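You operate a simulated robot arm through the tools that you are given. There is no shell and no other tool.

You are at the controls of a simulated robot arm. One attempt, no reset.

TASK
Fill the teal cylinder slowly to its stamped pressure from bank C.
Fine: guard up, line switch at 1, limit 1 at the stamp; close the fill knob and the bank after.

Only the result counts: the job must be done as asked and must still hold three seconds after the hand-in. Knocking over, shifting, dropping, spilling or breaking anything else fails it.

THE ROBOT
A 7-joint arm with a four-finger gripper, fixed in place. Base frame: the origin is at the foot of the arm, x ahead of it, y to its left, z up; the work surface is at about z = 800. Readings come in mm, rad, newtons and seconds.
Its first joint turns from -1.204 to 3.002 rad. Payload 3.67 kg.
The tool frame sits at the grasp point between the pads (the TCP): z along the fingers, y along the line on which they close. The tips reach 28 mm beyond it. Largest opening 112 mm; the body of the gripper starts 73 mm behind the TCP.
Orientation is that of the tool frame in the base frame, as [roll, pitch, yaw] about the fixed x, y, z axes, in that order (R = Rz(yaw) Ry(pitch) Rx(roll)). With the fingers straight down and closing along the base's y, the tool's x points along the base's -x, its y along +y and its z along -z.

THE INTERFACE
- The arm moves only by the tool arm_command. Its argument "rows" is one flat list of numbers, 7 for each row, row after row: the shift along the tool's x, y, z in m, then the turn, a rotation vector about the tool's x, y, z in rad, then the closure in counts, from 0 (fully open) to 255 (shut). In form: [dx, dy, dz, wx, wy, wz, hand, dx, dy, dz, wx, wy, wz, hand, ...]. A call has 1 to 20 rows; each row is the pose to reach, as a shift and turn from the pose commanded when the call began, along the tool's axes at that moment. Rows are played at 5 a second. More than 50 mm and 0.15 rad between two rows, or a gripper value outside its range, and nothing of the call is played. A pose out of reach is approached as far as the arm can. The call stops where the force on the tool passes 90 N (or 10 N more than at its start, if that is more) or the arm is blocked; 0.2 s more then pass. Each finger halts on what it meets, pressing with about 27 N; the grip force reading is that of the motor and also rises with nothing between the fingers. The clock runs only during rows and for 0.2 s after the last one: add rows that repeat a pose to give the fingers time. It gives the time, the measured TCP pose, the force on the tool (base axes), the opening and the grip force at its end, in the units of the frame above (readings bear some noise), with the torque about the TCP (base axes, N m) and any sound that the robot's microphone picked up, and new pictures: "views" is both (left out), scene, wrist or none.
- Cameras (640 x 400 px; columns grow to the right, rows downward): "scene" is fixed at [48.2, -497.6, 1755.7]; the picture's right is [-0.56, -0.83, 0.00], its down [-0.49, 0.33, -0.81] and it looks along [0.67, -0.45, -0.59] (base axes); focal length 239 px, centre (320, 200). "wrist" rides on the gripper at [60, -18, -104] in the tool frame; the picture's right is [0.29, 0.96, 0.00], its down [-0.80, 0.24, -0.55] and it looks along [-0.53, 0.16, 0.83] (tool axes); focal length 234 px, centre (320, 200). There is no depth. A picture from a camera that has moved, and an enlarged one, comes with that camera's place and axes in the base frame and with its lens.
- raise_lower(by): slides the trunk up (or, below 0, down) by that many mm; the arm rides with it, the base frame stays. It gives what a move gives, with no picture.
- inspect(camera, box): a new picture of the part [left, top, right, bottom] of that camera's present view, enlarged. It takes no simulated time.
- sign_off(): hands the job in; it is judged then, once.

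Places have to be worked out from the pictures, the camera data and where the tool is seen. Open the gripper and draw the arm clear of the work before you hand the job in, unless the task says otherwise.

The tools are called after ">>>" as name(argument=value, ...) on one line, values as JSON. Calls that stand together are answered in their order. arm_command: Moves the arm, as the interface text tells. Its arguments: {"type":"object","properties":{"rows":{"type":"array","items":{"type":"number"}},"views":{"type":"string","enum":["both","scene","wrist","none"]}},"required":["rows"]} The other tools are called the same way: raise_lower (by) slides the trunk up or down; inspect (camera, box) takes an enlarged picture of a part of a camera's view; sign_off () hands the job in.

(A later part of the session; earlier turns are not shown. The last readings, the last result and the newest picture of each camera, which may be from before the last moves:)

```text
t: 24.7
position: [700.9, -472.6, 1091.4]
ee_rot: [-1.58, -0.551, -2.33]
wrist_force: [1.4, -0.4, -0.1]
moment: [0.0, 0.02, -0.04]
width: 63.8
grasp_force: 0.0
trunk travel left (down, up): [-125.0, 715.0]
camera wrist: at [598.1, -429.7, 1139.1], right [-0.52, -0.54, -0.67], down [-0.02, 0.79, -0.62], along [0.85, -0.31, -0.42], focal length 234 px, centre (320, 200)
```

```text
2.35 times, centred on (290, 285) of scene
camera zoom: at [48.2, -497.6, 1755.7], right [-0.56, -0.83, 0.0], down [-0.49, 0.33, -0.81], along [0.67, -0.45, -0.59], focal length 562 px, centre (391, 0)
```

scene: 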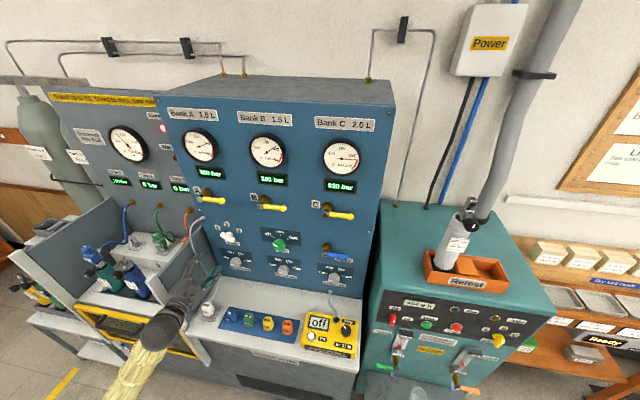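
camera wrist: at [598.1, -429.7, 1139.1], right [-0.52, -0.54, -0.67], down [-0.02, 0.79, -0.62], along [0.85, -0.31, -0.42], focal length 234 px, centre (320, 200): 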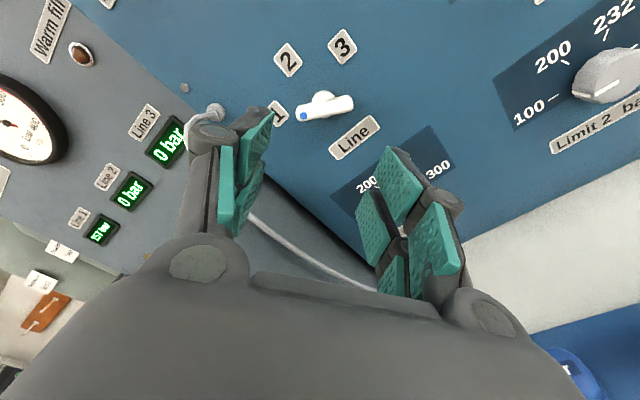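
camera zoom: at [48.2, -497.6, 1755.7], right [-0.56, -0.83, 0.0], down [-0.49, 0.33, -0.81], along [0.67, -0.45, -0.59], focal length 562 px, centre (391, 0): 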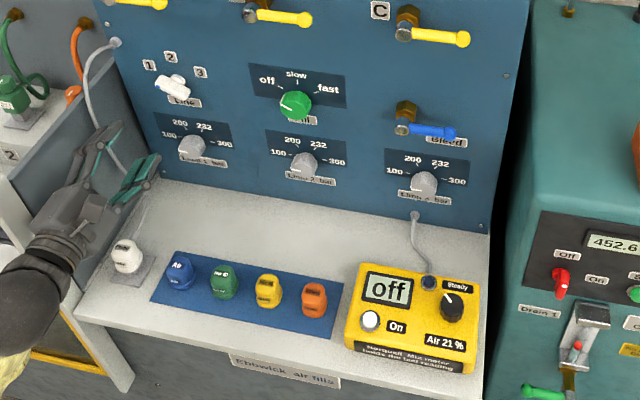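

Nothing was disturbed. For the limit knobs (z ≈ 944) I lower the trunk another 100 mm to keep the wrist in a comfortable range.

>>> raise_lower(by=-100)

```text
t: 26.1
position: [700.4, -473.1, 990.5]
ee_rot: [-1.579, -0.552, -2.331]
wrist_force: [0.0, 0.8, 0.6]
moment: [-0.01, 0.01, 0.0]
width: 63.6
grasp_force: 0.1
trunk travel left (down, up): [-25.0, 815.0]
```

I move to 90 mm in front of the limit 1 knob at z = 944, opening to about 75 mm.

>>> arm_command(rows=[-0.0094, 0.0212, 0.0328, -0.002, 0.011, 0.0138, 84, -0.0188, 0.0424, 0.0656, -0.004, 0.022, 0.0275, 84, -0.0188, 0.0424, 0.0656, -0.004, 0.022, 0.0275, 84], views="both")

>>> inspect(camera="wrist", box=[200, 40, 440, 190])

```text
t: 26.9
position: [744.9, -521.9, 943.4]
ee_rot: [-1.571, -0.525, -2.358]
wrist_force: [0.4, -0.3, 0.9]
moment: [-0.04, -0.02, -0.02]
width: 75.0
grasp_force: 0.0
trunk travel left (down, up): [-25.0, 815.0]
camera wrist: at [640.2, -477.7, 990.6], right [-0.52, -0.52, -0.68], down [0.01, 0.79, -0.61], along [0.86, -0.32, -0.4], focal length 234 px, centre (320, 200)
```

scene: 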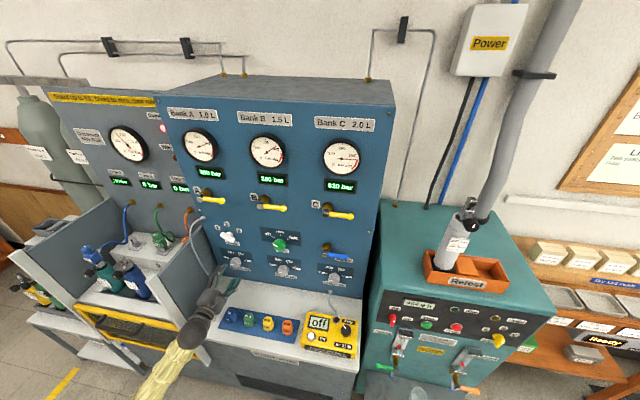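
wrist: 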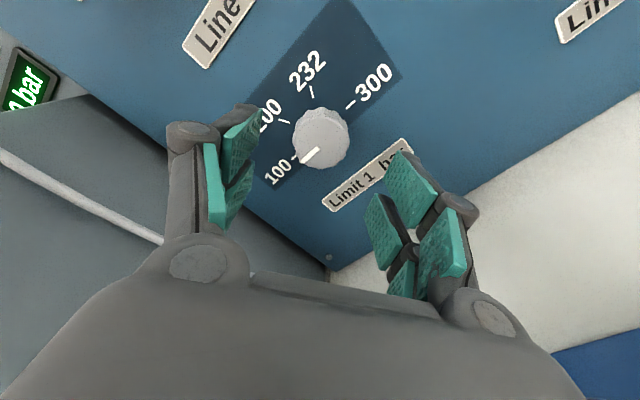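

```text
2.67 times, centred on (320, 115) of wrist
camera zoom: at [640.2, -477.7, 990.6], right [-0.52, -0.52, -0.68], down [0.01, 0.79, -0.61], along [0.86, -0.32, -0.4], focal length 624 px, centre (320, 427)
```

zoom: 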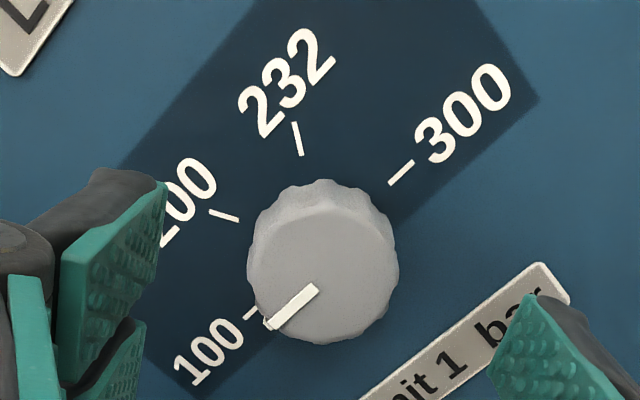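

The knob face is centred on the tool axis. I advance 56 mm and close on it.

>>> arm_command(rows=[0, 0, 0.028, 0, 0, 0, 84, 0, 0, 0.056, 0, 0, 0, 84, 0, 0, 0.056, 0, 0, 0, 255, 0, 0, 0.056, 0, 0, 0, 255, 0, 0, 0.056, 0, 0, 0, 255], views="wrist")

```text
t: 28.1
position: [781.5, -562.1, 943.4]
ee_rot: [-1.572, -0.525, -2.357]
wrist_force: [-3.2, 2.8, -4.7]
moment: [-0.06, -0.17, -0.29]
width: 42.4
grasp_force: 45.0
trunk travel left (down, up): [-25.0, 815.0]
camera wrist: at [678.6, -517.4, 990.7], right [-0.52, -0.52, -0.68], down [0.01, 0.79, -0.61], along [0.86, -0.32, -0.4], focal length 234 px, centre (320, 200)
```

wrist: 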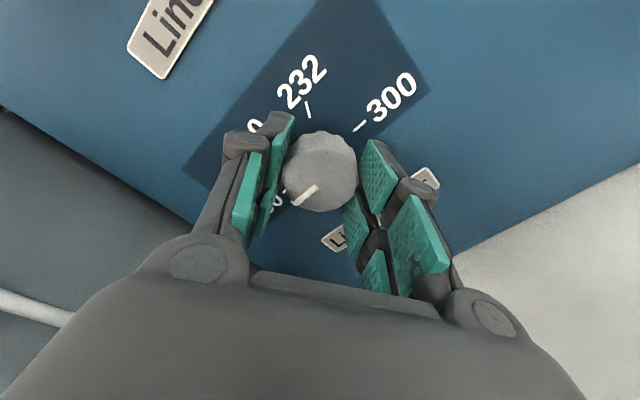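

Knob gripped at 42 mm. I turn it +120° (clockwise facing the panel).

>>> arm_command(rows=[0, 0, 0, 0, 0, 0.1496, 255, 0, 0, 0, 0, 0, 0.2992, 255, 0, 0, 0, 0, 0, 0.4488, 255, 0, 0, 0, 0, 0, 0.5984, 255, 0, 0, 0, 0, 0, 0.748, 255, 0, 0, 0, 0, 0, 0.8976, 255, 0, 0, 0, 0, 0, 1.0472, 255, 0, 0, 0, 0, 0, 1.1968, 255, 0, 0, 0, 0, 0, 1.3464, 255, 0, 0, 0, 0, 0, 1.496, 255, 0, 0, 0, 0, 0, 1.6456, 255, 0, 0, 0, 0, 0, 1.7952, 255, 0, 0, 0, 0, 0, 1.9448, 255, 0, 0, 0, 0, 0, 2.0944, 255, 0, 0, 0, 0, 0, 2.0944, 255], views="both")

>>> inspect(camera="wrist", box=[200, 60, 440, 260])

```text
t: 31.2
position: [782.1, -561.8, 945.3]
ee_rot: [0.654, 1.568, -0.131]
wrist_force: [-4.6, -5.7, 8.6]
moment: [0.24, 0.19, -0.22]
width: 42.5
grasp_force: 45.7
trunk travel left (down, up): [-25.0, 815.0]
camera wrist: at [695.9, -500.4, 886.1], right [0.68, 0.68, -0.29], down [-0.22, 0.56, 0.8], along [0.7, -0.48, 0.53], focal length 234 px, centre (320, 200)
```

scene: 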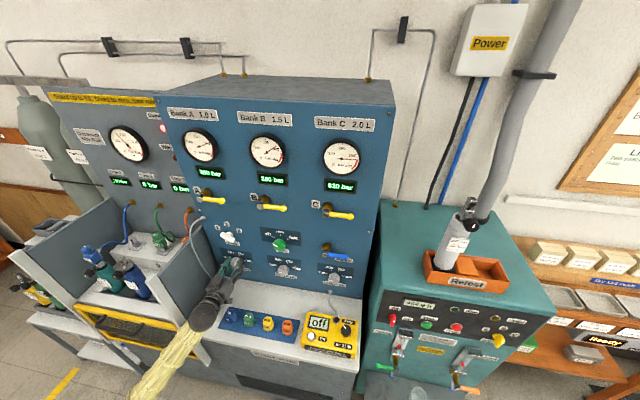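
wrist: 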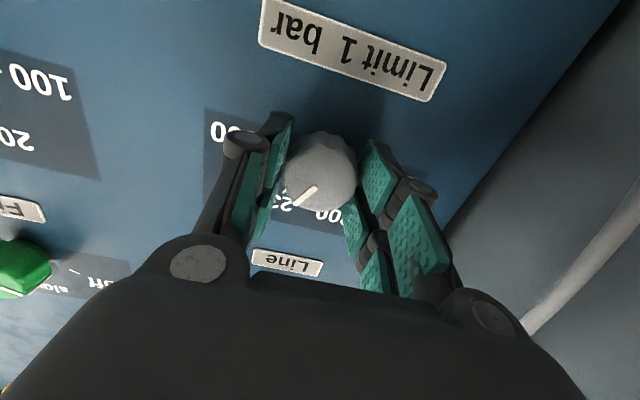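

```text
2.00 times, centred on (320, 160) of wrist
camera zoom: at [695.9, -500.4, 886.1], right [0.68, 0.68, -0.29], down [-0.22, 0.56, 0.8], along [0.7, -0.48, 0.53], focal length 468 px, centre (320, 280)
```

zoom: 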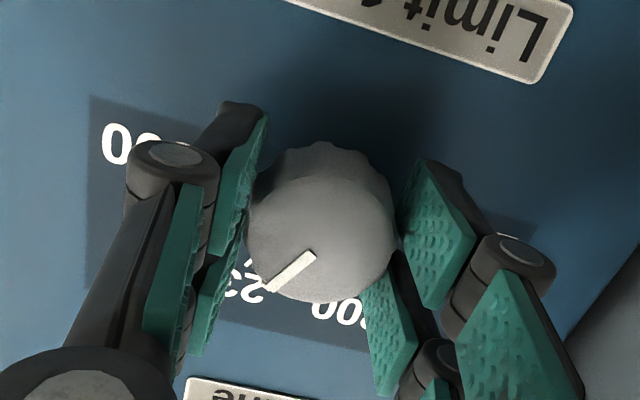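

The pointer now points at 232. I open, back off and check.

>>> arm_command(rows=[0, 0, 0, 0, 0, 0, 84, 0, 0, 0, 0, 0, 0, 84, 0, 0, -0.04, 0, 0, 0, 84, 0, 0, -0.08, 0, 0, 0, 84], views="wrist")

>>> inspect(camera="wrist", box=[200, 40, 440, 240])

```text
t: 32.2
position: [725.9, -503.1, 944.3]
ee_rot: [1.535, 1.57, 0.748]
wrist_force: [-0.9, -1.0, 0.0]
moment: [-0.01, 0.01, 0.02]
width: 75.2
grasp_force: 0.1
trunk travel left (down, up): [-25.0, 815.0]
camera wrist: at [640.5, -442.4, 884.9], right [0.68, 0.68, -0.29], down [-0.22, 0.56, 0.8], along [0.7, -0.48, 0.53], focal length 234 px, centre (320, 200)
```

wrist: 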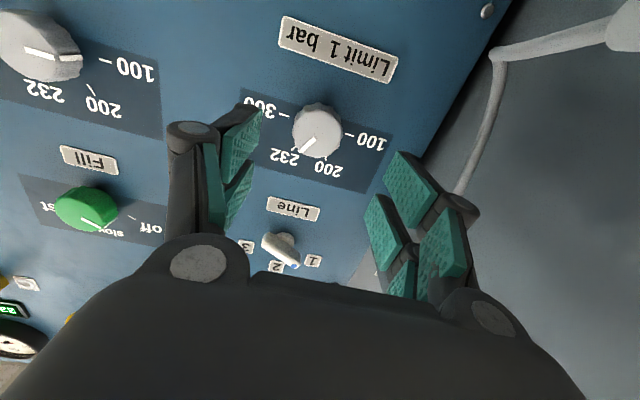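

```text
2.00 times, centred on (320, 140) of wrist
camera zoom: at [640.5, -442.4, 884.9], right [0.68, 0.68, -0.29], down [-0.22, 0.56, 0.8], along [0.7, -0.48, 0.53], focal length 468 px, centre (320, 320)
```

zoom: 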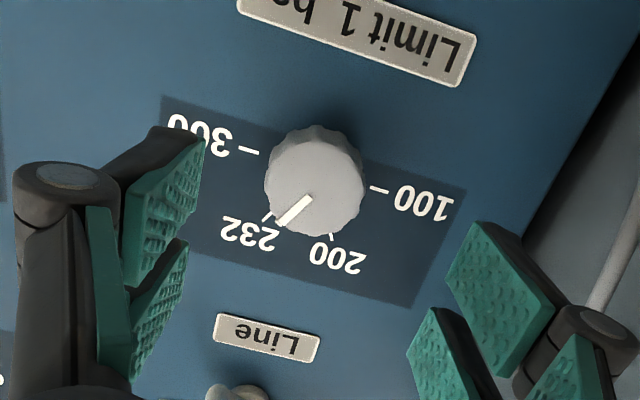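

Limit 1 is at 232. Next is the guard: its rails are vertical at about N = 744, and its handle bar is near (905,-71,751), 195 mm wide. I retreat from the panel and lift first.

>>> arm_command(rows=[0, 0, -0.04, 0, 0, 0, 84, -0.03, 0, -0.07, 0, 0, 0, 84, -0.07, 0, -0.08, 0, 0, 0, 84, -0.11, 0, -0.09, 0, 0, 0, 84, -0.15, 0, -0.1, 0, 0, 0, 84, -0.19, 0, -0.11, 0, 0, 0, 84], views="none")

```text
t: 33.6
position: [655.1, -444.4, 1139.7]
ee_rot: [-2.222, 1.571, -3.007]
wrist_force: [-0.1, -0.7, -0.4]
moment: [-0.02, -0.07, -0.04]
width: 75.2
grasp_force: 0.1
out of reach, approached as far as the arm can: row 1, 2, 3, 4, 5, 6
trunk travel left (down, up): [-25.0, 815.0]
```

Clear of the panel. I raise the trunk 300 mm so the arm can work with the tool pointing down at the guard.

>>> raise_lower(by=300)

>>> arm_command(rows=[0.03, 0, -0.02, 0, 0.13, 0, 84, 0.06, 0, -0.04, 0, 0.26, 0, 84, 0.09, 0, -0.06, 0, 0.39, 0, 84, 0.12, 0, -0.08, 0, 0.52, 0, 84, 0.15, 0, -0.1, 0, 0.65, 0, 84, 0.18, 0, -0.11, 0, 0.78, 0, 84], views="scene")

```text
t: 36.6
position: [655.2, -444.2, 1438.6]
ee_rot: [-1.687, 1.57, -2.473]
wrist_force: [0.2, -0.5, 0.7]
moment: [0.01, 0.0, 0.02]
width: 75.3
grasp_force: 0.1
trunk travel left (down, up): [-325.0, 515.0]
```

```text
t: 38.0
position: [588.9, -408.2, 1273.1]
ee_rot: [-3.141, 0.787, 2.356]
wrist_force: [0.1, -0.4, 1.0]
moment: [0.01, -0.01, 0.02]
width: 75.3
grasp_force: 0.1
out of reach, approached as far as the arm can: row 1, 2, 3, 4, 5, 6
trunk travel left (down, up): [-325.0, 515.0]
```

scene: 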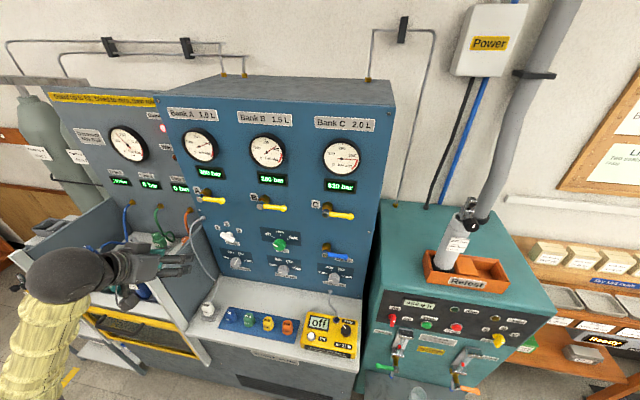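

The tool is now pitched 45° down and free. I roll it -90° so the fingers will close above and below the guard's handle bar.

>>> arm_command(rows=[0, 0, 0, 0, 0, -0.1427, 84, 0, 0, 0, 0, 0, -0.2855, 84, 0, 0, 0, 0, 0, -0.4282, 84, 0, 0, 0, 0, 0, -0.571, 84, 0, 0, 0, 0, 0, -0.7137, 84, 0, 0, 0, 0, 0, -0.8565, 84, 0, 0, 0, 0, 0, -0.9992, 84, 0, 0, 0, 0, 0, -1.142, 84, 0, 0, 0, 0, 0, -1.2847, 84, 0, 0, 0, 0, 0, -1.4274, 84, 0, 0, 0, 0, 0, -1.5702, 84], views="none")

```text
t: 40.5
position: [587.5, -409.9, 1275.0]
ee_rot: [-2.351, -0.003, -2.354]
wrist_force: [-0.4, -0.4, -0.5]
moment: [0.02, -0.02, 0.02]
width: 75.3
grasp_force: 0.0
trunk travel left (down, up): [-325.0, 515.0]
```

Rolled fine. I travel along the front of the bay toward a stand-off 200 mm from the handle, in two stages.

>>> arm_command(rows=[-0.0332, 0.0273, 0.0114, 0, 0, 0, 84, -0.0663, 0.0545, 0.0229, 0, 0, 0, 84, -0.0995, 0.0818, 0.0343, 0, 0, 0, 84, -0.1326, 0.109, 0.0457, 0, 0, 0, 84, -0.1658, 0.1363, 0.0571, 0, 0, 0, 84, -0.1989, 0.1635, 0.0686, 0, 0, 0, 84, -0.2321, 0.1908, 0.08, 0, 0, 0, 84], views="both")

```text
t: 42.0
position: [777.5, -380.4, 1162.8]
ee_rot: [-2.352, 0.0, -2.356]
wrist_force: [0.0, 0.6, -0.2]
moment: [-0.04, 0.01, 0.01]
width: 75.2
grasp_force: 0.0
out of reach, approached as far as the arm can: row 1, 2, 3, 4, 5, 6, 7
trunk travel left (down, up): [-325.0, 515.0]
camera wrist: at [693.6, -378.8, 1250.6], right [-0.68, 0.27, -0.68], down [0.17, 0.96, 0.22], along [0.71, 0.04, -0.7], focal length 234 px, centre (320, 200)
```

scene: 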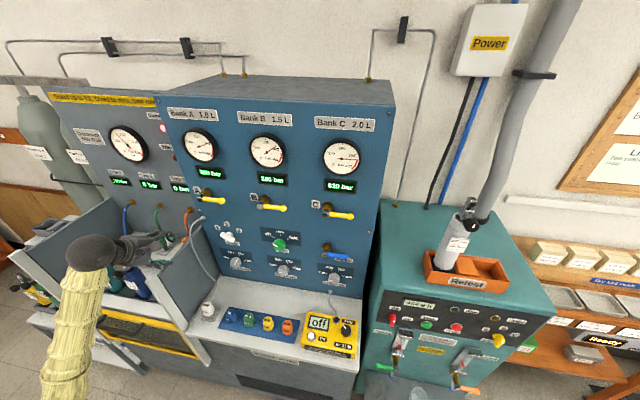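
wrist: 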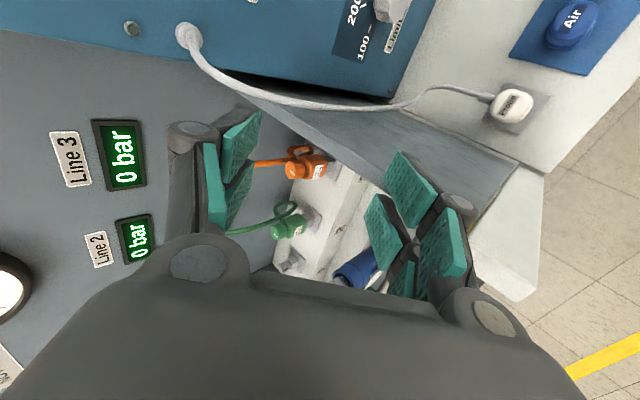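

The arm cannot get left with the tool yawed at -45° in this elbow posture, and it drifted over the partition. I back out and up while turning the tool's heading about the vertical toward the radial direction, which should relax the wrist.

>>> arm_command(rows=[0, 0.0128, -0.0296, 0, -0.0862, -0.0862, 84, 0, 0.0256, -0.0592, 0, -0.1724, -0.1724, 84, 0, 0.0384, -0.0888, 0, -0.2586, -0.2586, 84, 0, 0.0512, -0.1184, 0, -0.3448, -0.3448, 84, 0, 0.064, -0.148, 0, -0.431, -0.431, 84], views="scene")

```text
t: 43.2
position: [745.0, -359.5, 1242.6]
ee_rot: [-2.352, -0.002, -1.746]
wrist_force: [0.0, -0.3, -0.4]
moment: [0.0, 0.01, 0.03]
width: 75.1
grasp_force: 0.0
out of reach, approached as far as the arm can: row 1, 2, 3, 4, 5
trunk travel left (down, up): [-325.0, 515.0]
```

scene: 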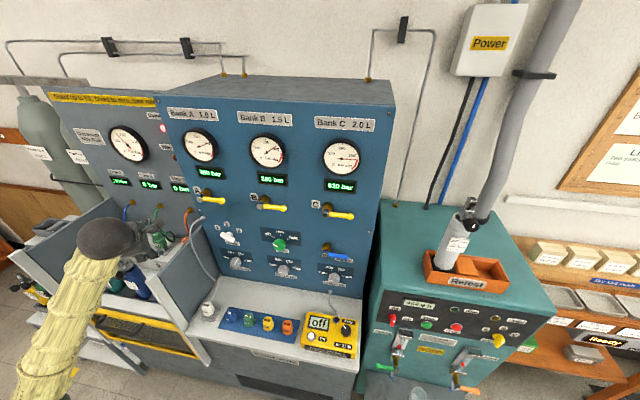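

It still will not retract in this rolled posture. I roll the hand back to neutral with heading about -25° and pull in toward (600,-300,1200) to recover a bent-elbow posture.

>>> arm_command(rows=[-0.0028, 0.0115, -0.0066, 0.0121, 0.0129, 0.1459, 84, -0.0056, 0.023, -0.0132, 0.0241, 0.0257, 0.2918, 84, -0.0084, 0.0345, -0.0198, 0.0362, 0.0386, 0.4377, 84, -0.0111, 0.046, -0.0263, 0.0482, 0.0515, 0.5836, 84, -0.0139, 0.0575, -0.0329, 0.0603, 0.0643, 0.7295, 84, -0.0167, 0.069, -0.0395, 0.0723, 0.0772, 0.8754, 84, -0.0195, 0.0804, -0.0461, 0.0844, 0.0901, 1.0212, 84, -0.0223, 0.0919, -0.0527, 0.0964, 0.1029, 1.1671, 84, -0.0251, 0.1034, -0.0593, 0.1085, 0.1158, 1.313, 84, -0.0278, 0.1149, -0.0658, 0.1205, 0.1287, 1.4589, 84, -0.0306, 0.1264, -0.0724, 0.1326, 0.1415, 1.6048, 84, -0.0334, 0.1379, -0.079, 0.1446, 0.1544, 1.7507, 84], views="both")

```text
t: 45.9
position: [643.7, -406.4, 1213.4]
ee_rot: [-3.137, 0.787, 2.702]
wrist_force: [-0.1, -0.6, -0.6]
moment: [0.03, 0.05, 0.0]
width: 75.3
grasp_force: 0.0
out of reach, approached as far as the arm can: row 1, 2, 3, 4, 5, 6, 7, 8, 9, 10, 11, 12
trunk travel left (down, up): [-325.0, 515.0]
camera wrist: at [532.3, -371.1, 1244.8], right [0.23, 0.95, -0.21], down [0.26, 0.15, 0.95], along [0.94, -0.27, -0.21], focal length 234 px, centre (320, 200)
```

scene: 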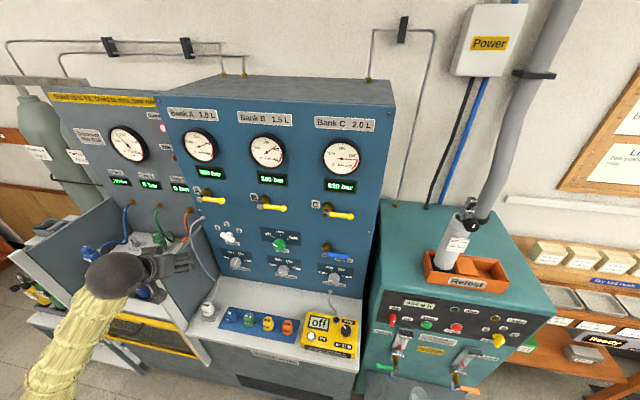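
wrist: 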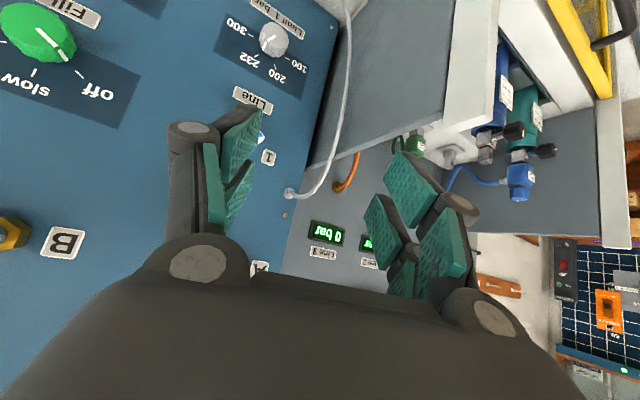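

The requests that fail all pull the wrist inward at a fixed heading. A pure swing of the whole arm about the base axis must be feasible, so I rotate position and heading together by +28°, which brings the hand in front of the guard at z ≈ 1213.

>>> arm_command(rows=[-0.0028, 0.0412, 0.0026, -0.0385, -0.0002, -0.0383, 84, -0.004, 0.0825, 0.0037, -0.0769, -0.0003, -0.0767, 84, -0.0037, 0.1238, 0.0031, -0.1154, -0.0005, -0.115, 84, -0.0018, 0.165, 0.001, -0.1538, -0.0007, -0.1533, 84, 0.0018, 0.206, -0.0027, -0.1923, -0.0009, -0.1917, 84, 0.0068, 0.2467, -0.008, -0.2308, -0.001, -0.23, 84, 0.0135, 0.2869, -0.0149, -0.2692, -0.0012, -0.2684, 84, 0.0216, 0.3266, -0.0232, -0.3077, -0.0014, -0.3067, 84, 0.0313, 0.3655, -0.0331, -0.3461, -0.0016, -0.345, 84], views="both")

```text
t: 47.9
position: [898.4, -125.1, 1303.6]
ee_rot: [-3.139, 0.782, -3.088]
wrist_force: [-1.0, 1.4, -0.1]
moment: [-0.05, 0.03, -0.06]
width: 75.3
grasp_force: 0.1
out of reach, approached as far as the arm can: row 1, 2, 3, 4, 5, 6, 7, 8, 9
trunk travel left (down, up): [-325.0, 515.0]
camera wrist: at [784.8, -149.3, 1335.4], right [-0.25, 0.95, -0.2], down [0.16, 0.25, 0.95], along [0.95, 0.21, -0.22], focal length 234 px, centre (320, 200)
```

scene: 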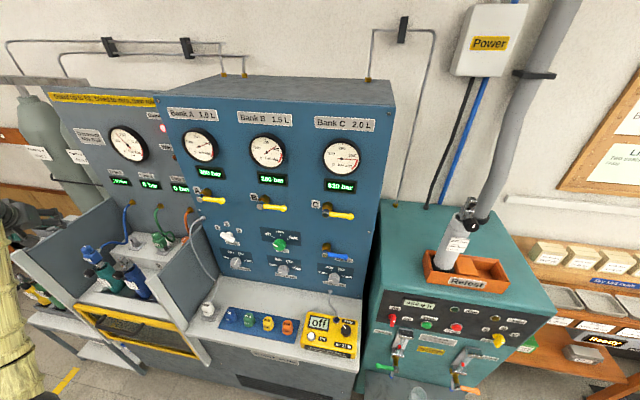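
wrist: 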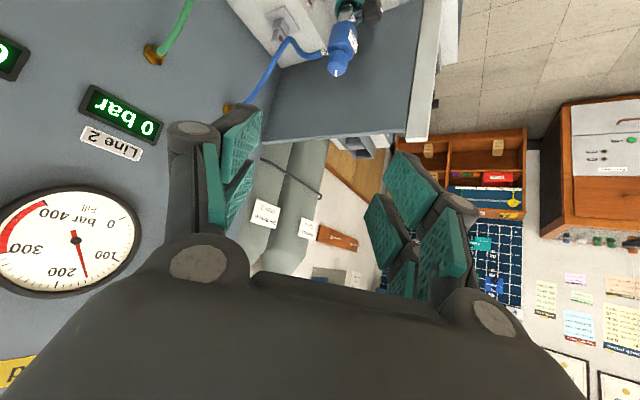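

The swing succeeded in azimuth but the arm stretched outward and up. I probe which way it can move now: straight down 80 mm in two small steps.

>>> arm_command(rows=[0.0283, 0, 0.0283, 0, 0, 0, 84, 0.0566, 0, 0.0566, 0, 0, 0, 84], views="none")

```text
t: 48.5
position: [926.1, -152.1, 1240.0]
ee_rot: [-3.139, 0.783, -3.09]
wrist_force: [0.5, -0.5, 0.2]
moment: [-0.02, -0.01, -0.02]
width: 75.1
grasp_force: 0.0
out of reach, approached as far as the arm can: row 1, 2
trunk travel left (down, up): [-325.0, 515.0]
```

Going down pushed the hand outward, so the elbow isn't folding. I try turning the tool to straight down in place, as in the starting posture.

>>> arm_command(rows=[0, 0, 0, 0, 0.13, 0, 84, 0, 0, 0, 0, 0.26, 0, 84, 0, 0, 0, 0, 0.39, 0, 84, 0, 0, 0, 0, 0.52, 0, 84, 0, 0, 0, 0, 0.65, 0, 84, 0, 0, 0, 0, 0.78, 0, 84], views="scene")

```text
t: 49.9
position: [919.3, -155.2, 1235.3]
ee_rot: [3.138, 0.138, -3.108]
wrist_force: [1.9, -0.6, -0.7]
moment: [-0.01, 0.11, 0.02]
width: 75.2
grasp_force: 0.1
out of reach, approached as far as the arm can: row 5, 6
trunk travel left (down, up): [-325.0, 515.0]
```

scene: 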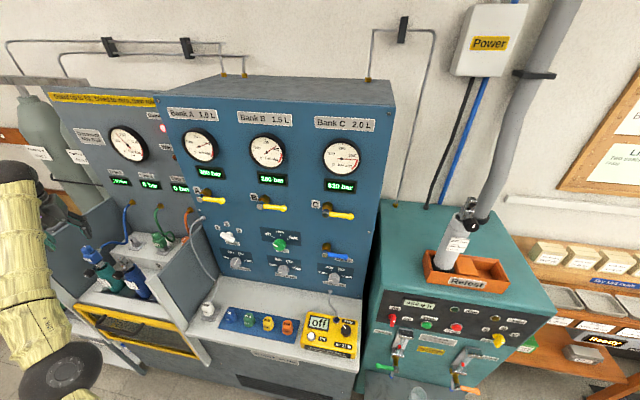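

The elbow is visible now at lower left: it sits below the shoulder–wrist line, folded about 25° the wrong way at its stop, which explains every failure. I raise the trunk 400 mm for clearance, then stretch outward and down so the elbow passes through straight and folds elbow-up.

>>> raise_lower(by=400)

```text
t: 53.7
position: [917.3, -158.8, 1634.6]
ee_rot: [3.132, 0.139, -3.109]
wrist_force: [0.3, 0.6, -0.3]
moment: [0.04, -0.01, 0.0]
width: 75.4
grasp_force: 0.0
trunk travel left (down, up): [-725.0, 115.0]
```

Stretching outward 80 mm and down 160 mm high above the bay.

>>> arm_command(rows=[-0.0139, -0.0045, 0.0423, 0, 0, 0, 84, -0.0277, -0.0089, 0.0846, 0, 0, 0, 84, -0.0416, -0.0134, 0.1268, 0, 0, 0, 84, -0.0554, -0.0178, 0.1691, 0, 0, 0, 84], views="none")

```text
t: 54.7
position: [998.3, -176.1, 1472.2]
ee_rot: [3.13, 0.135, -3.109]
wrist_force: [0.1, -0.8, 0.0]
moment: [0.01, 0.02, 0.02]
width: 74.8
grasp_force: 0.0
trunk travel left (down, up): [-725.0, 115.0]
```

Reached without complaint. Now down 130 mm and slightly inward to start the proper fold.

>>> arm_command(rows=[0.009, 0, 0.0317, 0, 0, 0, 84, 0.018, 0, 0.0634, 0, 0, 0, 84, 0.027, 0, 0.095, 0, 0, 0, 84, 0.036, 0, 0.1267, 0, 0, 0, 84], views="scene")

```text
t: 55.7
position: [980.1, -173.0, 1343.6]
ee_rot: [3.131, 0.14, -3.11]
wrist_force: [1.0, -0.4, -0.1]
moment: [0.0, 0.02, -0.03]
width: 75.0
grasp_force: 0.0
trunk travel left (down, up): [-725.0, 115.0]
```

scene: 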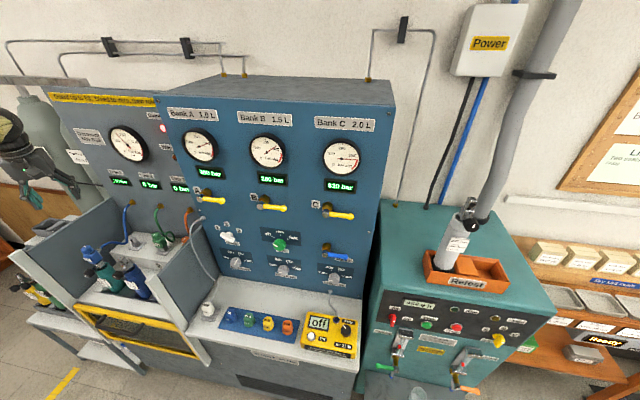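

Reached again. Now I test retraction: 190 mm inward at this height.

>>> arm_command(rows=[0.046, 0.0098, -0.0063, 0, 0, 0, 84, 0.092, 0.0197, -0.0127, 0, 0, 0, 84, 0.138, 0.0295, -0.019, 0, 0, 0, 84, 0.184, 0.0393, -0.0253, 0, 0, 0, 84], views="scene")

```text
t: 56.7
position: [785.7, -139.4, 1351.5]
ee_rot: [3.135, 0.142, -3.107]
wrist_force: [0.0, 0.4, 1.3]
moment: [-0.03, -0.1, -0.03]
width: 75.0
grasp_force: 0.0
trunk travel left (down, up): [-725.0, 115.0]
```

scene: 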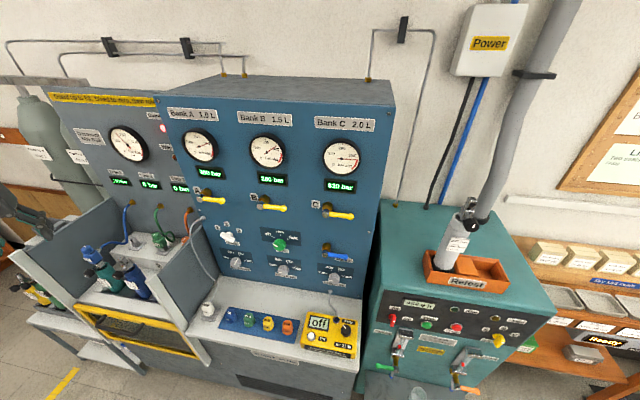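

The elbow now folds correctly. I lower the trunk 250 mm and then bring the tool to 45° down, radial, rolled so that the fingers close square to the handle bar, at a viewing stand-off.

>>> raise_lower(by=-250)

>>> arm_command(rows=[0.0068, 0.0085, 0.0182, 0.0412, -0.0729, -0.1118, 84, 0.0136, 0.017, 0.0364, 0.0824, -0.1458, -0.2235, 84, 0.0204, 0.0254, 0.0546, 0.1236, -0.2187, -0.3353, 84, 0.0272, 0.0339, 0.0728, 0.1649, -0.2916, -0.447, 84, 0.0339, 0.0424, 0.0909, 0.2061, -0.3644, -0.5588, 84, 0.0407, 0.0509, 0.1091, 0.2473, -0.4373, -0.6705, 84, 0.0475, 0.0593, 0.1273, 0.2885, -0.5102, -0.7823, 84, 0.0543, 0.0678, 0.1455, 0.3297, -0.5831, -0.894, 84], views="both")

```text
t: 59.3
position: [789.4, -139.1, 1099.2]
ee_rot: [3.134, 0.137, -3.107]
wrist_force: [1.1, 0.5, 0.8]
moment: [0.0, 0.0, -0.02]
width: 74.9
grasp_force: 0.0
trunk travel left (down, up): [-475.0, 365.0]
```

```text
t: 61.1
position: [755.7, -77.3, 967.1]
ee_rot: [-2.469, 0.478, -2.053]
wrist_force: [0.0, 0.3, -0.7]
moment: [0.02, 0.01, 0.02]
width: 75.2
grasp_force: 0.1
trunk travel left (down, up): [-475.0, 365.0]
camera wrist: at [667.2, -138.6, 1022.0], right [-0.66, 0.36, -0.66], down [-0.2, 0.76, 0.62], along [0.73, 0.54, -0.42], focal length 234 px, centre (320, 200)
```

scene: 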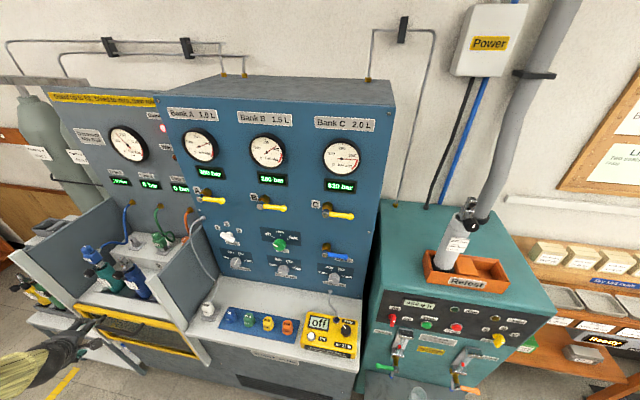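
wrist: 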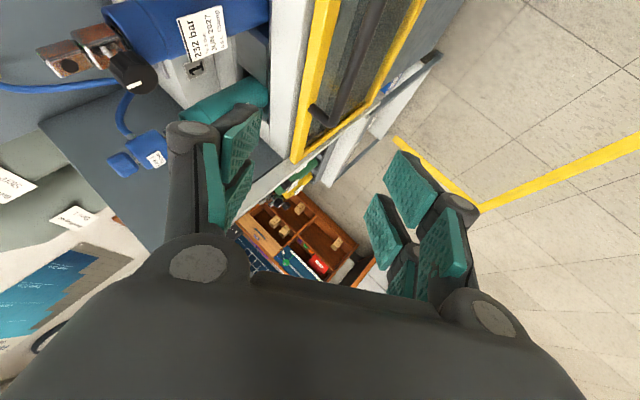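

The reach problem is solved. The handle bar shows at the top of the wrist view; I enlarge both views to place it precisely.

>>> inspect(camera="wrist", box=[260, 0, 460, 180])

>>> inspect(camera="scene", box=[60, 285, 220, 395])

```text
2.22 times, centred on (360, 90) of wrist
camera zoom: at [667.2, -138.6, 1022.0], right [-0.66, 0.36, -0.66], down [-0.2, 0.76, 0.62], along [0.73, 0.54, -0.42], focal length 520 px, centre (231, 444)
```

zoom: 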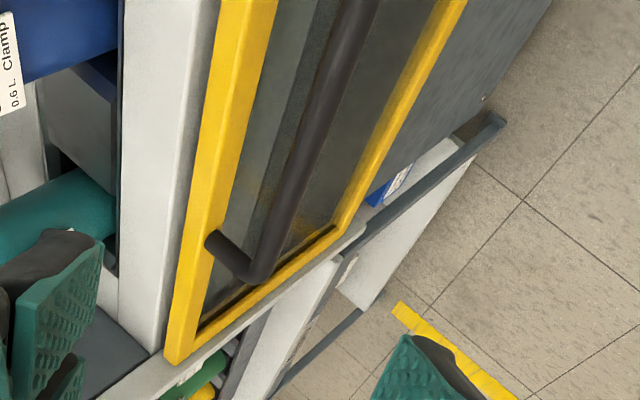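

```text
3.64 times, centred on (140, 340) of scene
camera zoom: at [48.2, -497.6, 1755.7], right [-0.56, -0.83, 0.0], down [-0.49, 0.33, -0.81], along [0.67, -0.45, -0.59], focal length 869 px, centre (974, -309)
```

zoom: 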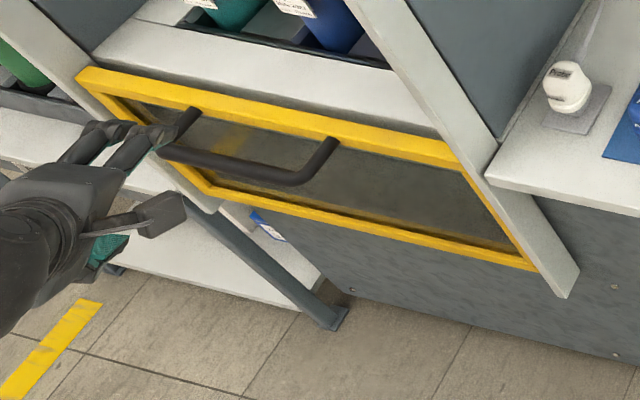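

I shift about 90 mm toward the image top (right/down) for a second view with a good baseline on the bar.

>>> arm_command(rows=[0.0345, -0.0115, 0.0245, 0, 0, 0, 84, 0.069, -0.023, 0.049, 0, 0, 0, 84], views="wrist")

>>> inspect(camera="wrist", box=[220, 0, 460, 200])

```text
t: 61.7
position: [774.8, -141.8, 902.2]
ee_rot: [-2.456, 0.43, -2.037]
wrist_force: [0.0, 0.8, -0.1]
moment: [0.0, 0.0, 0.02]
width: 75.1
grasp_force: 0.1
trunk travel left (down, up): [-475.0, 365.0]
camera wrist: at [687.0, -201.7, 961.2], right [-0.67, 0.32, -0.67], down [-0.21, 0.79, 0.58], along [0.72, 0.53, -0.46], focal length 234 px, centre (320, 200)
```

wrist: 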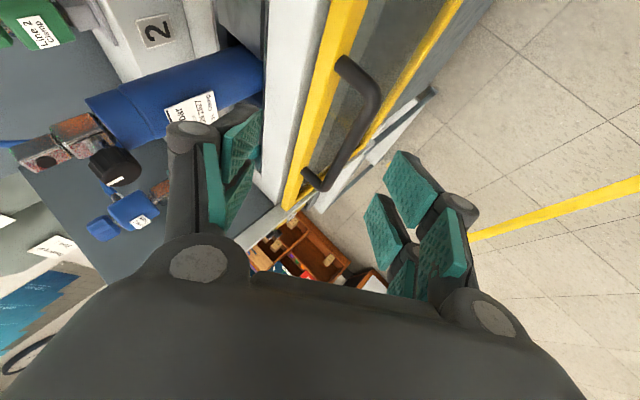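

```text
2.00 times, centred on (340, 100) of wrist
camera zoom: at [687.0, -201.7, 961.2], right [-0.67, 0.32, -0.67], down [-0.21, 0.79, 0.58], along [0.72, 0.53, -0.46], focal length 468 px, centre (280, 400)
```

zoom: 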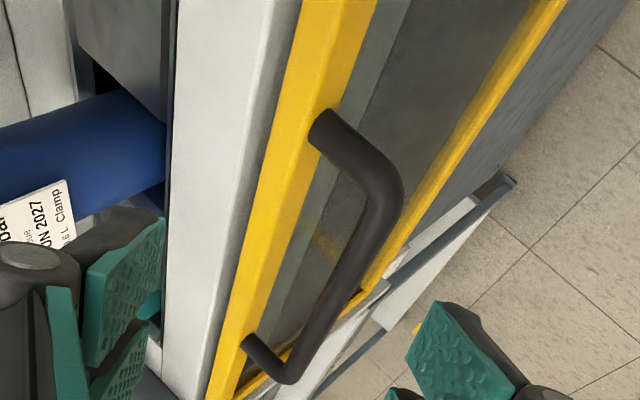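

From two wrist views the bar is at N ≈ 687, z ≈ 780, running from s ≈ -656 to -480, 41 mm off the frame. I move to a pre-grasp 80 mm short of its middle with a 40 mm opening.

>>> arm_command(rows=[-0.0209, 0.0197, 0.0362, 0, 0, 0, 164, -0.0418, 0.0394, 0.0723, 0, 0, 0, 164, -0.0418, 0.0394, 0.0723, 0, 0, 0, 164], views="both")

>>> inspect(camera="wrist", box=[200, 40, 440, 240])

```text
t: 62.7
position: [826.5, -119.1, 854.2]
ee_rot: [-2.511, 0.506, -2.124]
wrist_force: [0.5, -0.1, -0.3]
moment: [0.01, 0.02, -0.02]
width: 40.4
grasp_force: 0.1
trunk travel left (down, up): [-475.0, 365.0]
stopped in row 3: the arm was blocked; the commanded pose is now the measured one
camera wrist: at [735.6, -177.1, 908.4], right [-0.65, 0.43, -0.63], down [-0.15, 0.74, 0.65], along [0.75, 0.52, -0.41], focal length 234 px, centre (320, 200)
```

scene: 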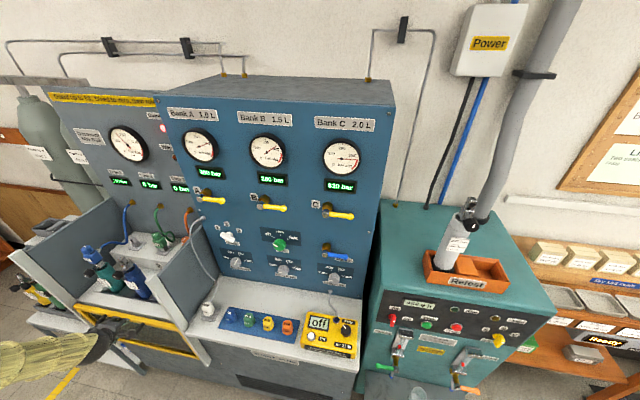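
wrist: 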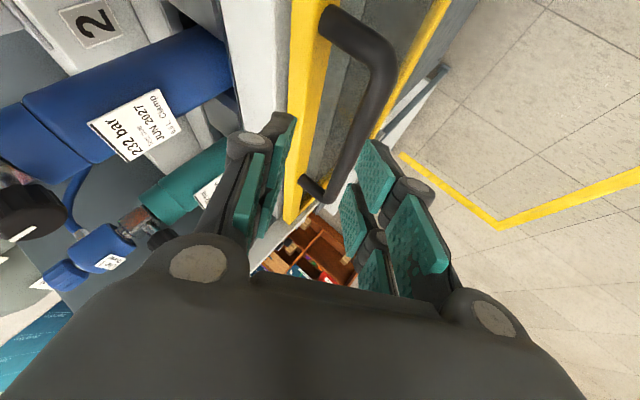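

```text
2.00 times, centred on (320, 140) of wrist
camera zoom: at [735.6, -177.1, 908.4], right [-0.65, 0.43, -0.63], down [-0.15, 0.74, 0.65], along [0.75, 0.52, -0.41], focal length 468 px, centre (320, 320)
```

zoom: 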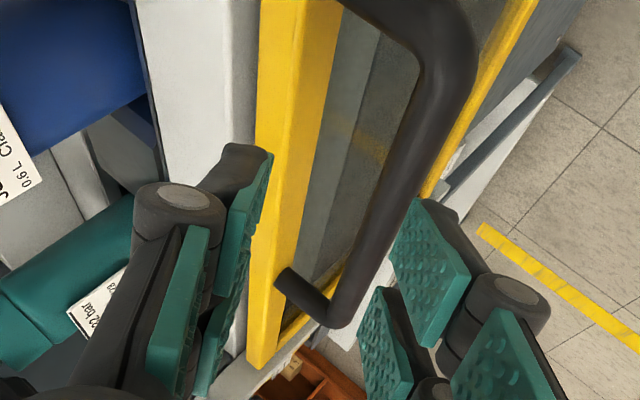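

The move was stopped as "blocked" with no tool force: the tool is nearly in line with the forearm here, so the wrist is near its straight-line singularity. I lift and tip the tool steeper, then lower the trunk so that the wrist keeps a definite bend.

>>> arm_command(rows=[-0.0118, -0.0122, -0.0254, -0.0893, 0.0801, 0.0028, 164, -0.0236, -0.0245, -0.0509, -0.1786, 0.1602, 0.0056, 164, -0.0353, -0.0367, -0.0763, -0.268, 0.2403, 0.0084, 164, -0.0471, -0.049, -0.1018, -0.3573, 0.3204, 0.0112, 164, -0.0589, -0.0612, -0.1272, -0.4466, 0.4005, 0.014, 164], views="none")

```text
t: 63.9
position: [796.2, -115.4, 1003.3]
ee_rot: [-3.015, 0.138, -2.29]
wrist_force: [0.9, -0.9, 0.4]
moment: [0.0, -0.01, 0.05]
width: 40.0
grasp_force: 0.0
trunk travel left (down, up): [-475.0, 365.0]
```

Fine. Up 200 mm, trunk down 300, up 150, trunk down 150.

>>> arm_command(rows=[-0.0055, -0.005, -0.0393, 0, 0, 0, 164, -0.011, -0.01, -0.0786, 0, 0, 0, 164, -0.0165, -0.015, -0.1179, 0, 0, 0, 164, -0.022, -0.02, -0.1572, 0, 0, 0, 164, -0.0275, -0.025, -0.1965, 0, 0, 0, 164], views="none")

>>> raise_lower(by=-300)

>>> arm_command(rows=[-0.0055, -0.005, -0.0393, 0, 0, 0, 164, -0.011, -0.01, -0.0786, 0, 0, 0, 164, -0.0165, -0.015, -0.1179, 0, 0, 0, 164, -0.0206, -0.0188, -0.1474, 0, 0, 0, 164], views="none")

>>> raise_lower(by=-150)

```text
t: 65.1
position: [796.0, -114.3, 1206.1]
ee_rot: [-3.013, 0.139, -2.29]
wrist_force: [0.4, 0.4, -1.2]
moment: [0.01, -0.01, -0.01]
width: 40.1
grasp_force: 0.0
trunk travel left (down, up): [-475.0, 365.0]
```

```text
t: 68.1
position: [796.8, -114.2, 903.7]
ee_rot: [-3.012, 0.14, -2.291]
wrist_force: [0.2, 0.2, 0.0]
moment: [0.04, -0.01, 0.01]
width: 40.1
grasp_force: 0.0
trunk travel left (down, up): [-175.0, 665.0]
```

```text
t: 69.1
position: [797.3, -113.1, 1056.3]
ee_rot: [-3.013, 0.141, -2.29]
wrist_force: [0.0, 0.0, -0.2]
moment: [0.0, -0.01, 0.0]
width: 40.1
grasp_force: 0.0
trunk travel left (down, up): [-175.0, 665.0]
```

```text
t: 70.8
position: [796.0, -112.6, 904.5]
ee_rot: [-3.013, 0.14, -2.29]
wrist_force: [0.0, 0.3, 0.7]
moment: [-0.01, 0.01, 0.01]
width: 40.1
grasp_force: 0.1
trunk travel left (down, up): [-25.0, 815.0]
```

Now pitch the tool up to 45° and go to the pre-grasp point, with the shoulder low so the wrist stays bent.

>>> arm_command(rows=[-0.0058, 0.0016, 0.0125, 0.096, -0.0716, -0.0233, 164, -0.0116, 0.0032, 0.025, 0.1919, -0.1432, -0.0467, 164, -0.0173, 0.0048, 0.0375, 0.2879, -0.2147, -0.07, 164, -0.0231, 0.0064, 0.05, 0.3838, -0.2863, -0.0934, 164, -0.0289, 0.008, 0.0625, 0.4798, -0.3579, -0.1167, 164], views="both")

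>>> inspect(camera="wrist", box=[200, 40, 440, 240])

```text
t: 72.0
position: [820.5, -85.9, 848.2]
ee_rot: [-2.455, 0.423, -2.032]
wrist_force: [-0.2, 0.1, -0.1]
moment: [0.03, 0.03, 0.0]
width: 39.9
grasp_force: 0.0
trunk travel left (down, up): [-25.0, 815.0]
camera wrist: at [733.8, -144.5, 907.2], right [-0.67, 0.32, -0.67], down [-0.21, 0.79, 0.58], along [0.71, 0.53, -0.46], focal length 234 px, centre (320, 200)
```

scene: 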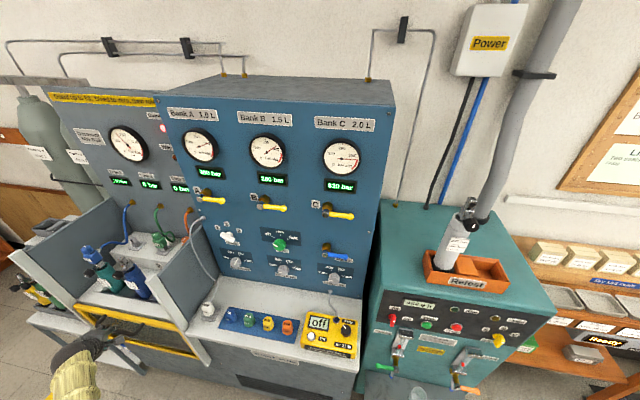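
wrist: 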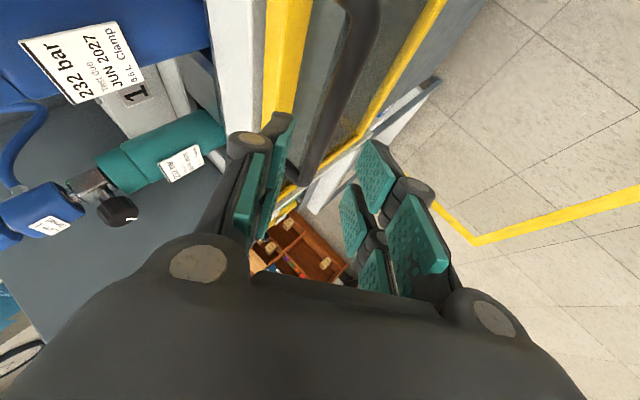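

```text
2.00 times, centred on (320, 140) of wrist
camera zoom: at [733.8, -144.5, 907.2], right [-0.67, 0.32, -0.67], down [-0.21, 0.79, 0.58], along [0.71, 0.53, -0.46], focal length 468 px, centre (320, 320)
```

zoom: 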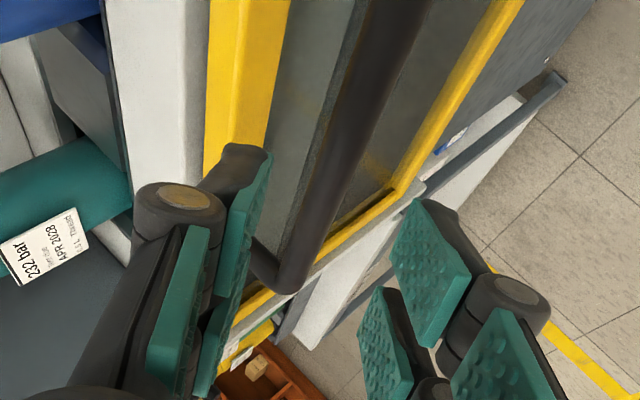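

Pose reached cleanly, and the bar lies right on the tool axis. I advance 60 mm first and look.

>>> arm_command(rows=[0, 0, 0.03, 0, 0, 0, 164, 0, 0, 0.06, 0, 0, 0, 164], views="wrist")

>>> inspect(camera="wrist", box=[200, 40, 440, 240])

```text
t: 72.6
position: [863.3, -84.9, 805.1]
ee_rot: [-2.453, 0.421, -2.033]
wrist_force: [-0.8, -0.6, 0.5]
moment: [0.0, 0.03, 0.01]
width: 39.9
grasp_force: 0.1
trunk travel left (down, up): [-25.0, 815.0]
camera wrist: at [776.2, -143.5, 865.2], right [-0.67, 0.32, -0.67], down [-0.21, 0.79, 0.58], along [0.71, 0.53, -0.46], focal length 234 px, centre (320, 200)
```

wrist: 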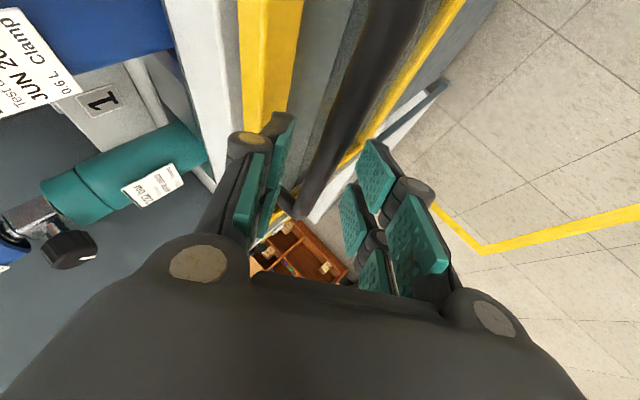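

```text
2.00 times, centred on (320, 140) of wrist
camera zoom: at [776.2, -143.5, 865.2], right [-0.67, 0.32, -0.67], down [-0.21, 0.79, 0.58], along [0.71, 0.53, -0.46], focal length 468 px, centre (320, 320)
```

zoom: 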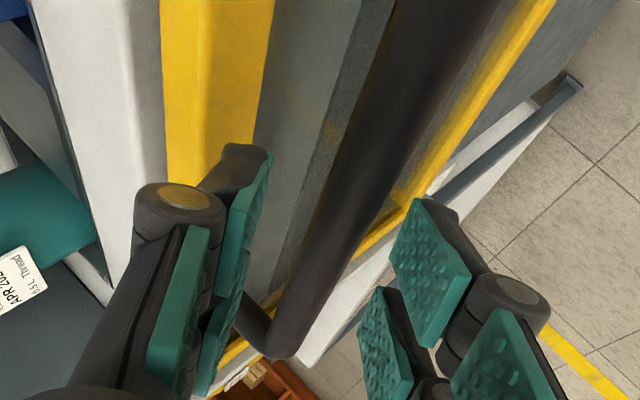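

The bar is between the finger planes and on axis. I advance the last 18 mm and close.

>>> arm_command(rows=[0, 0, 0.018, 0, 0, 0, 164, 0, 0, 0.018, 0, 0, 0, 255, 0, 0, 0.018, 0, 0, 0, 255, 0, 0, 0.018, 0, 0, 0, 255], views="wrist")

```text
t: 73.6
position: [875.9, -82.8, 792.7]
ee_rot: [-2.458, 0.422, -2.033]
wrist_force: [-9.2, 3.8, -0.6]
moment: [-0.18, 0.28, 0.3]
width: 15.6
grasp_force: 44.8
trunk travel left (down, up): [-25.0, 815.0]
camera wrist: at [789.5, -142.6, 852.6], right [-0.67, 0.32, -0.67], down [-0.21, 0.79, 0.58], along [0.71, 0.53, -0.46], focal length 234 px, centre (320, 200)
```

wrist: 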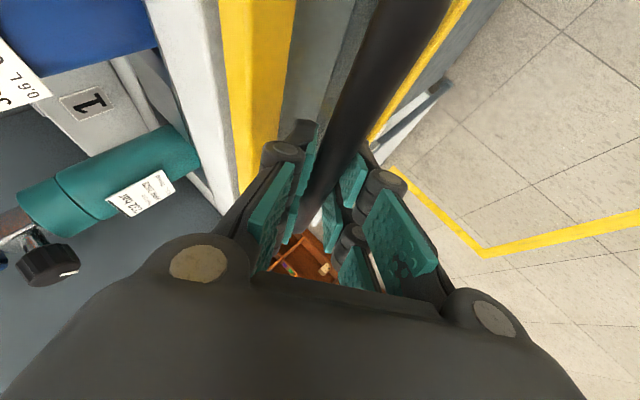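

Bar gripped (15.6 mm). I lift straight up, first 60 mm, watching the force.

>>> arm_command(rows=[-0.0082, -0.0115, -0.0141, 0, 0, 0, 255, -0.0164, -0.0231, -0.0283, 0, 0, 0, 255, -0.0246, -0.0346, -0.0424, 0, 0, 0, 255], views="scene")

```text
t: 74.4
position: [876.3, -83.3, 853.0]
ee_rot: [-2.454, 0.423, -2.031]
wrist_force: [-14.8, 5.0, -0.2]
moment: [-0.1, 0.1, 0.56]
width: 15.5
grasp_force: 45.5
trunk travel left (down, up): [-25.0, 815.0]
```

scene: 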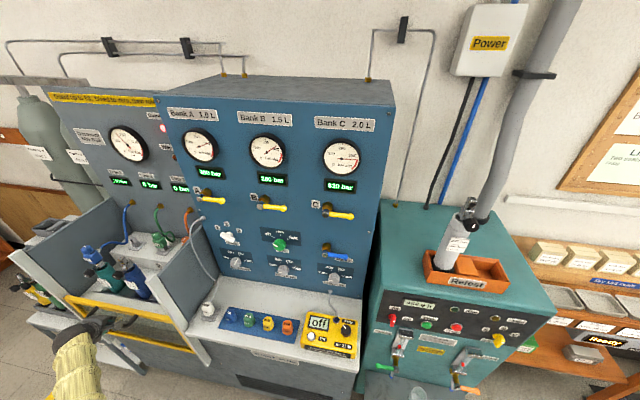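

The guard rises with almost no load. I continue up 200 mm.

>>> arm_command(rows=[-0.0164, -0.0231, -0.0283, 0, 0, 0, 255, -0.0328, -0.0461, -0.0566, 0, 0, 0, 255, -0.0492, -0.0692, -0.0849, 0, 0, 0, 255, -0.0655, -0.0922, -0.1132, 0, 0, 0, 255, -0.0819, -0.1153, -0.1414, 0, 0, 0, 255], views="scene")

>>> inspect(camera="scene", box=[0, 90, 240, 380])

```text
t: 75.6
position: [876.7, -85.0, 1051.7]
ee_rot: [-2.454, 0.421, -2.034]
wrist_force: [10.5, 8.0, 0.8]
moment: [0.2, -0.4, 0.36]
width: 15.6
grasp_force: 44.3
trunk travel left (down, up): [-25.0, 815.0]
```

scene: 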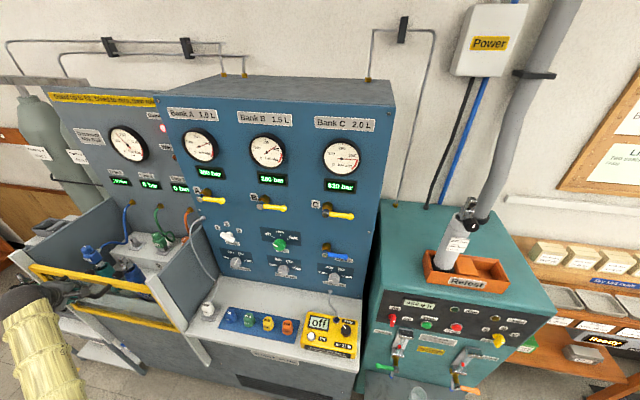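

```text
1.38 times, centred on (120, 235) of scene
camera zoom: at [48.2, -497.6, 1755.7], right [-0.56, -0.83, 0.0], down [-0.49, 0.33, -0.81], along [0.67, -0.45, -0.59], focal length 330 px, centre (596, 152)
```

zoom: 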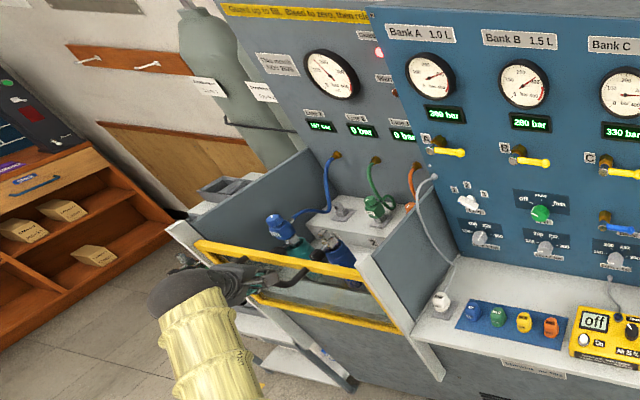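

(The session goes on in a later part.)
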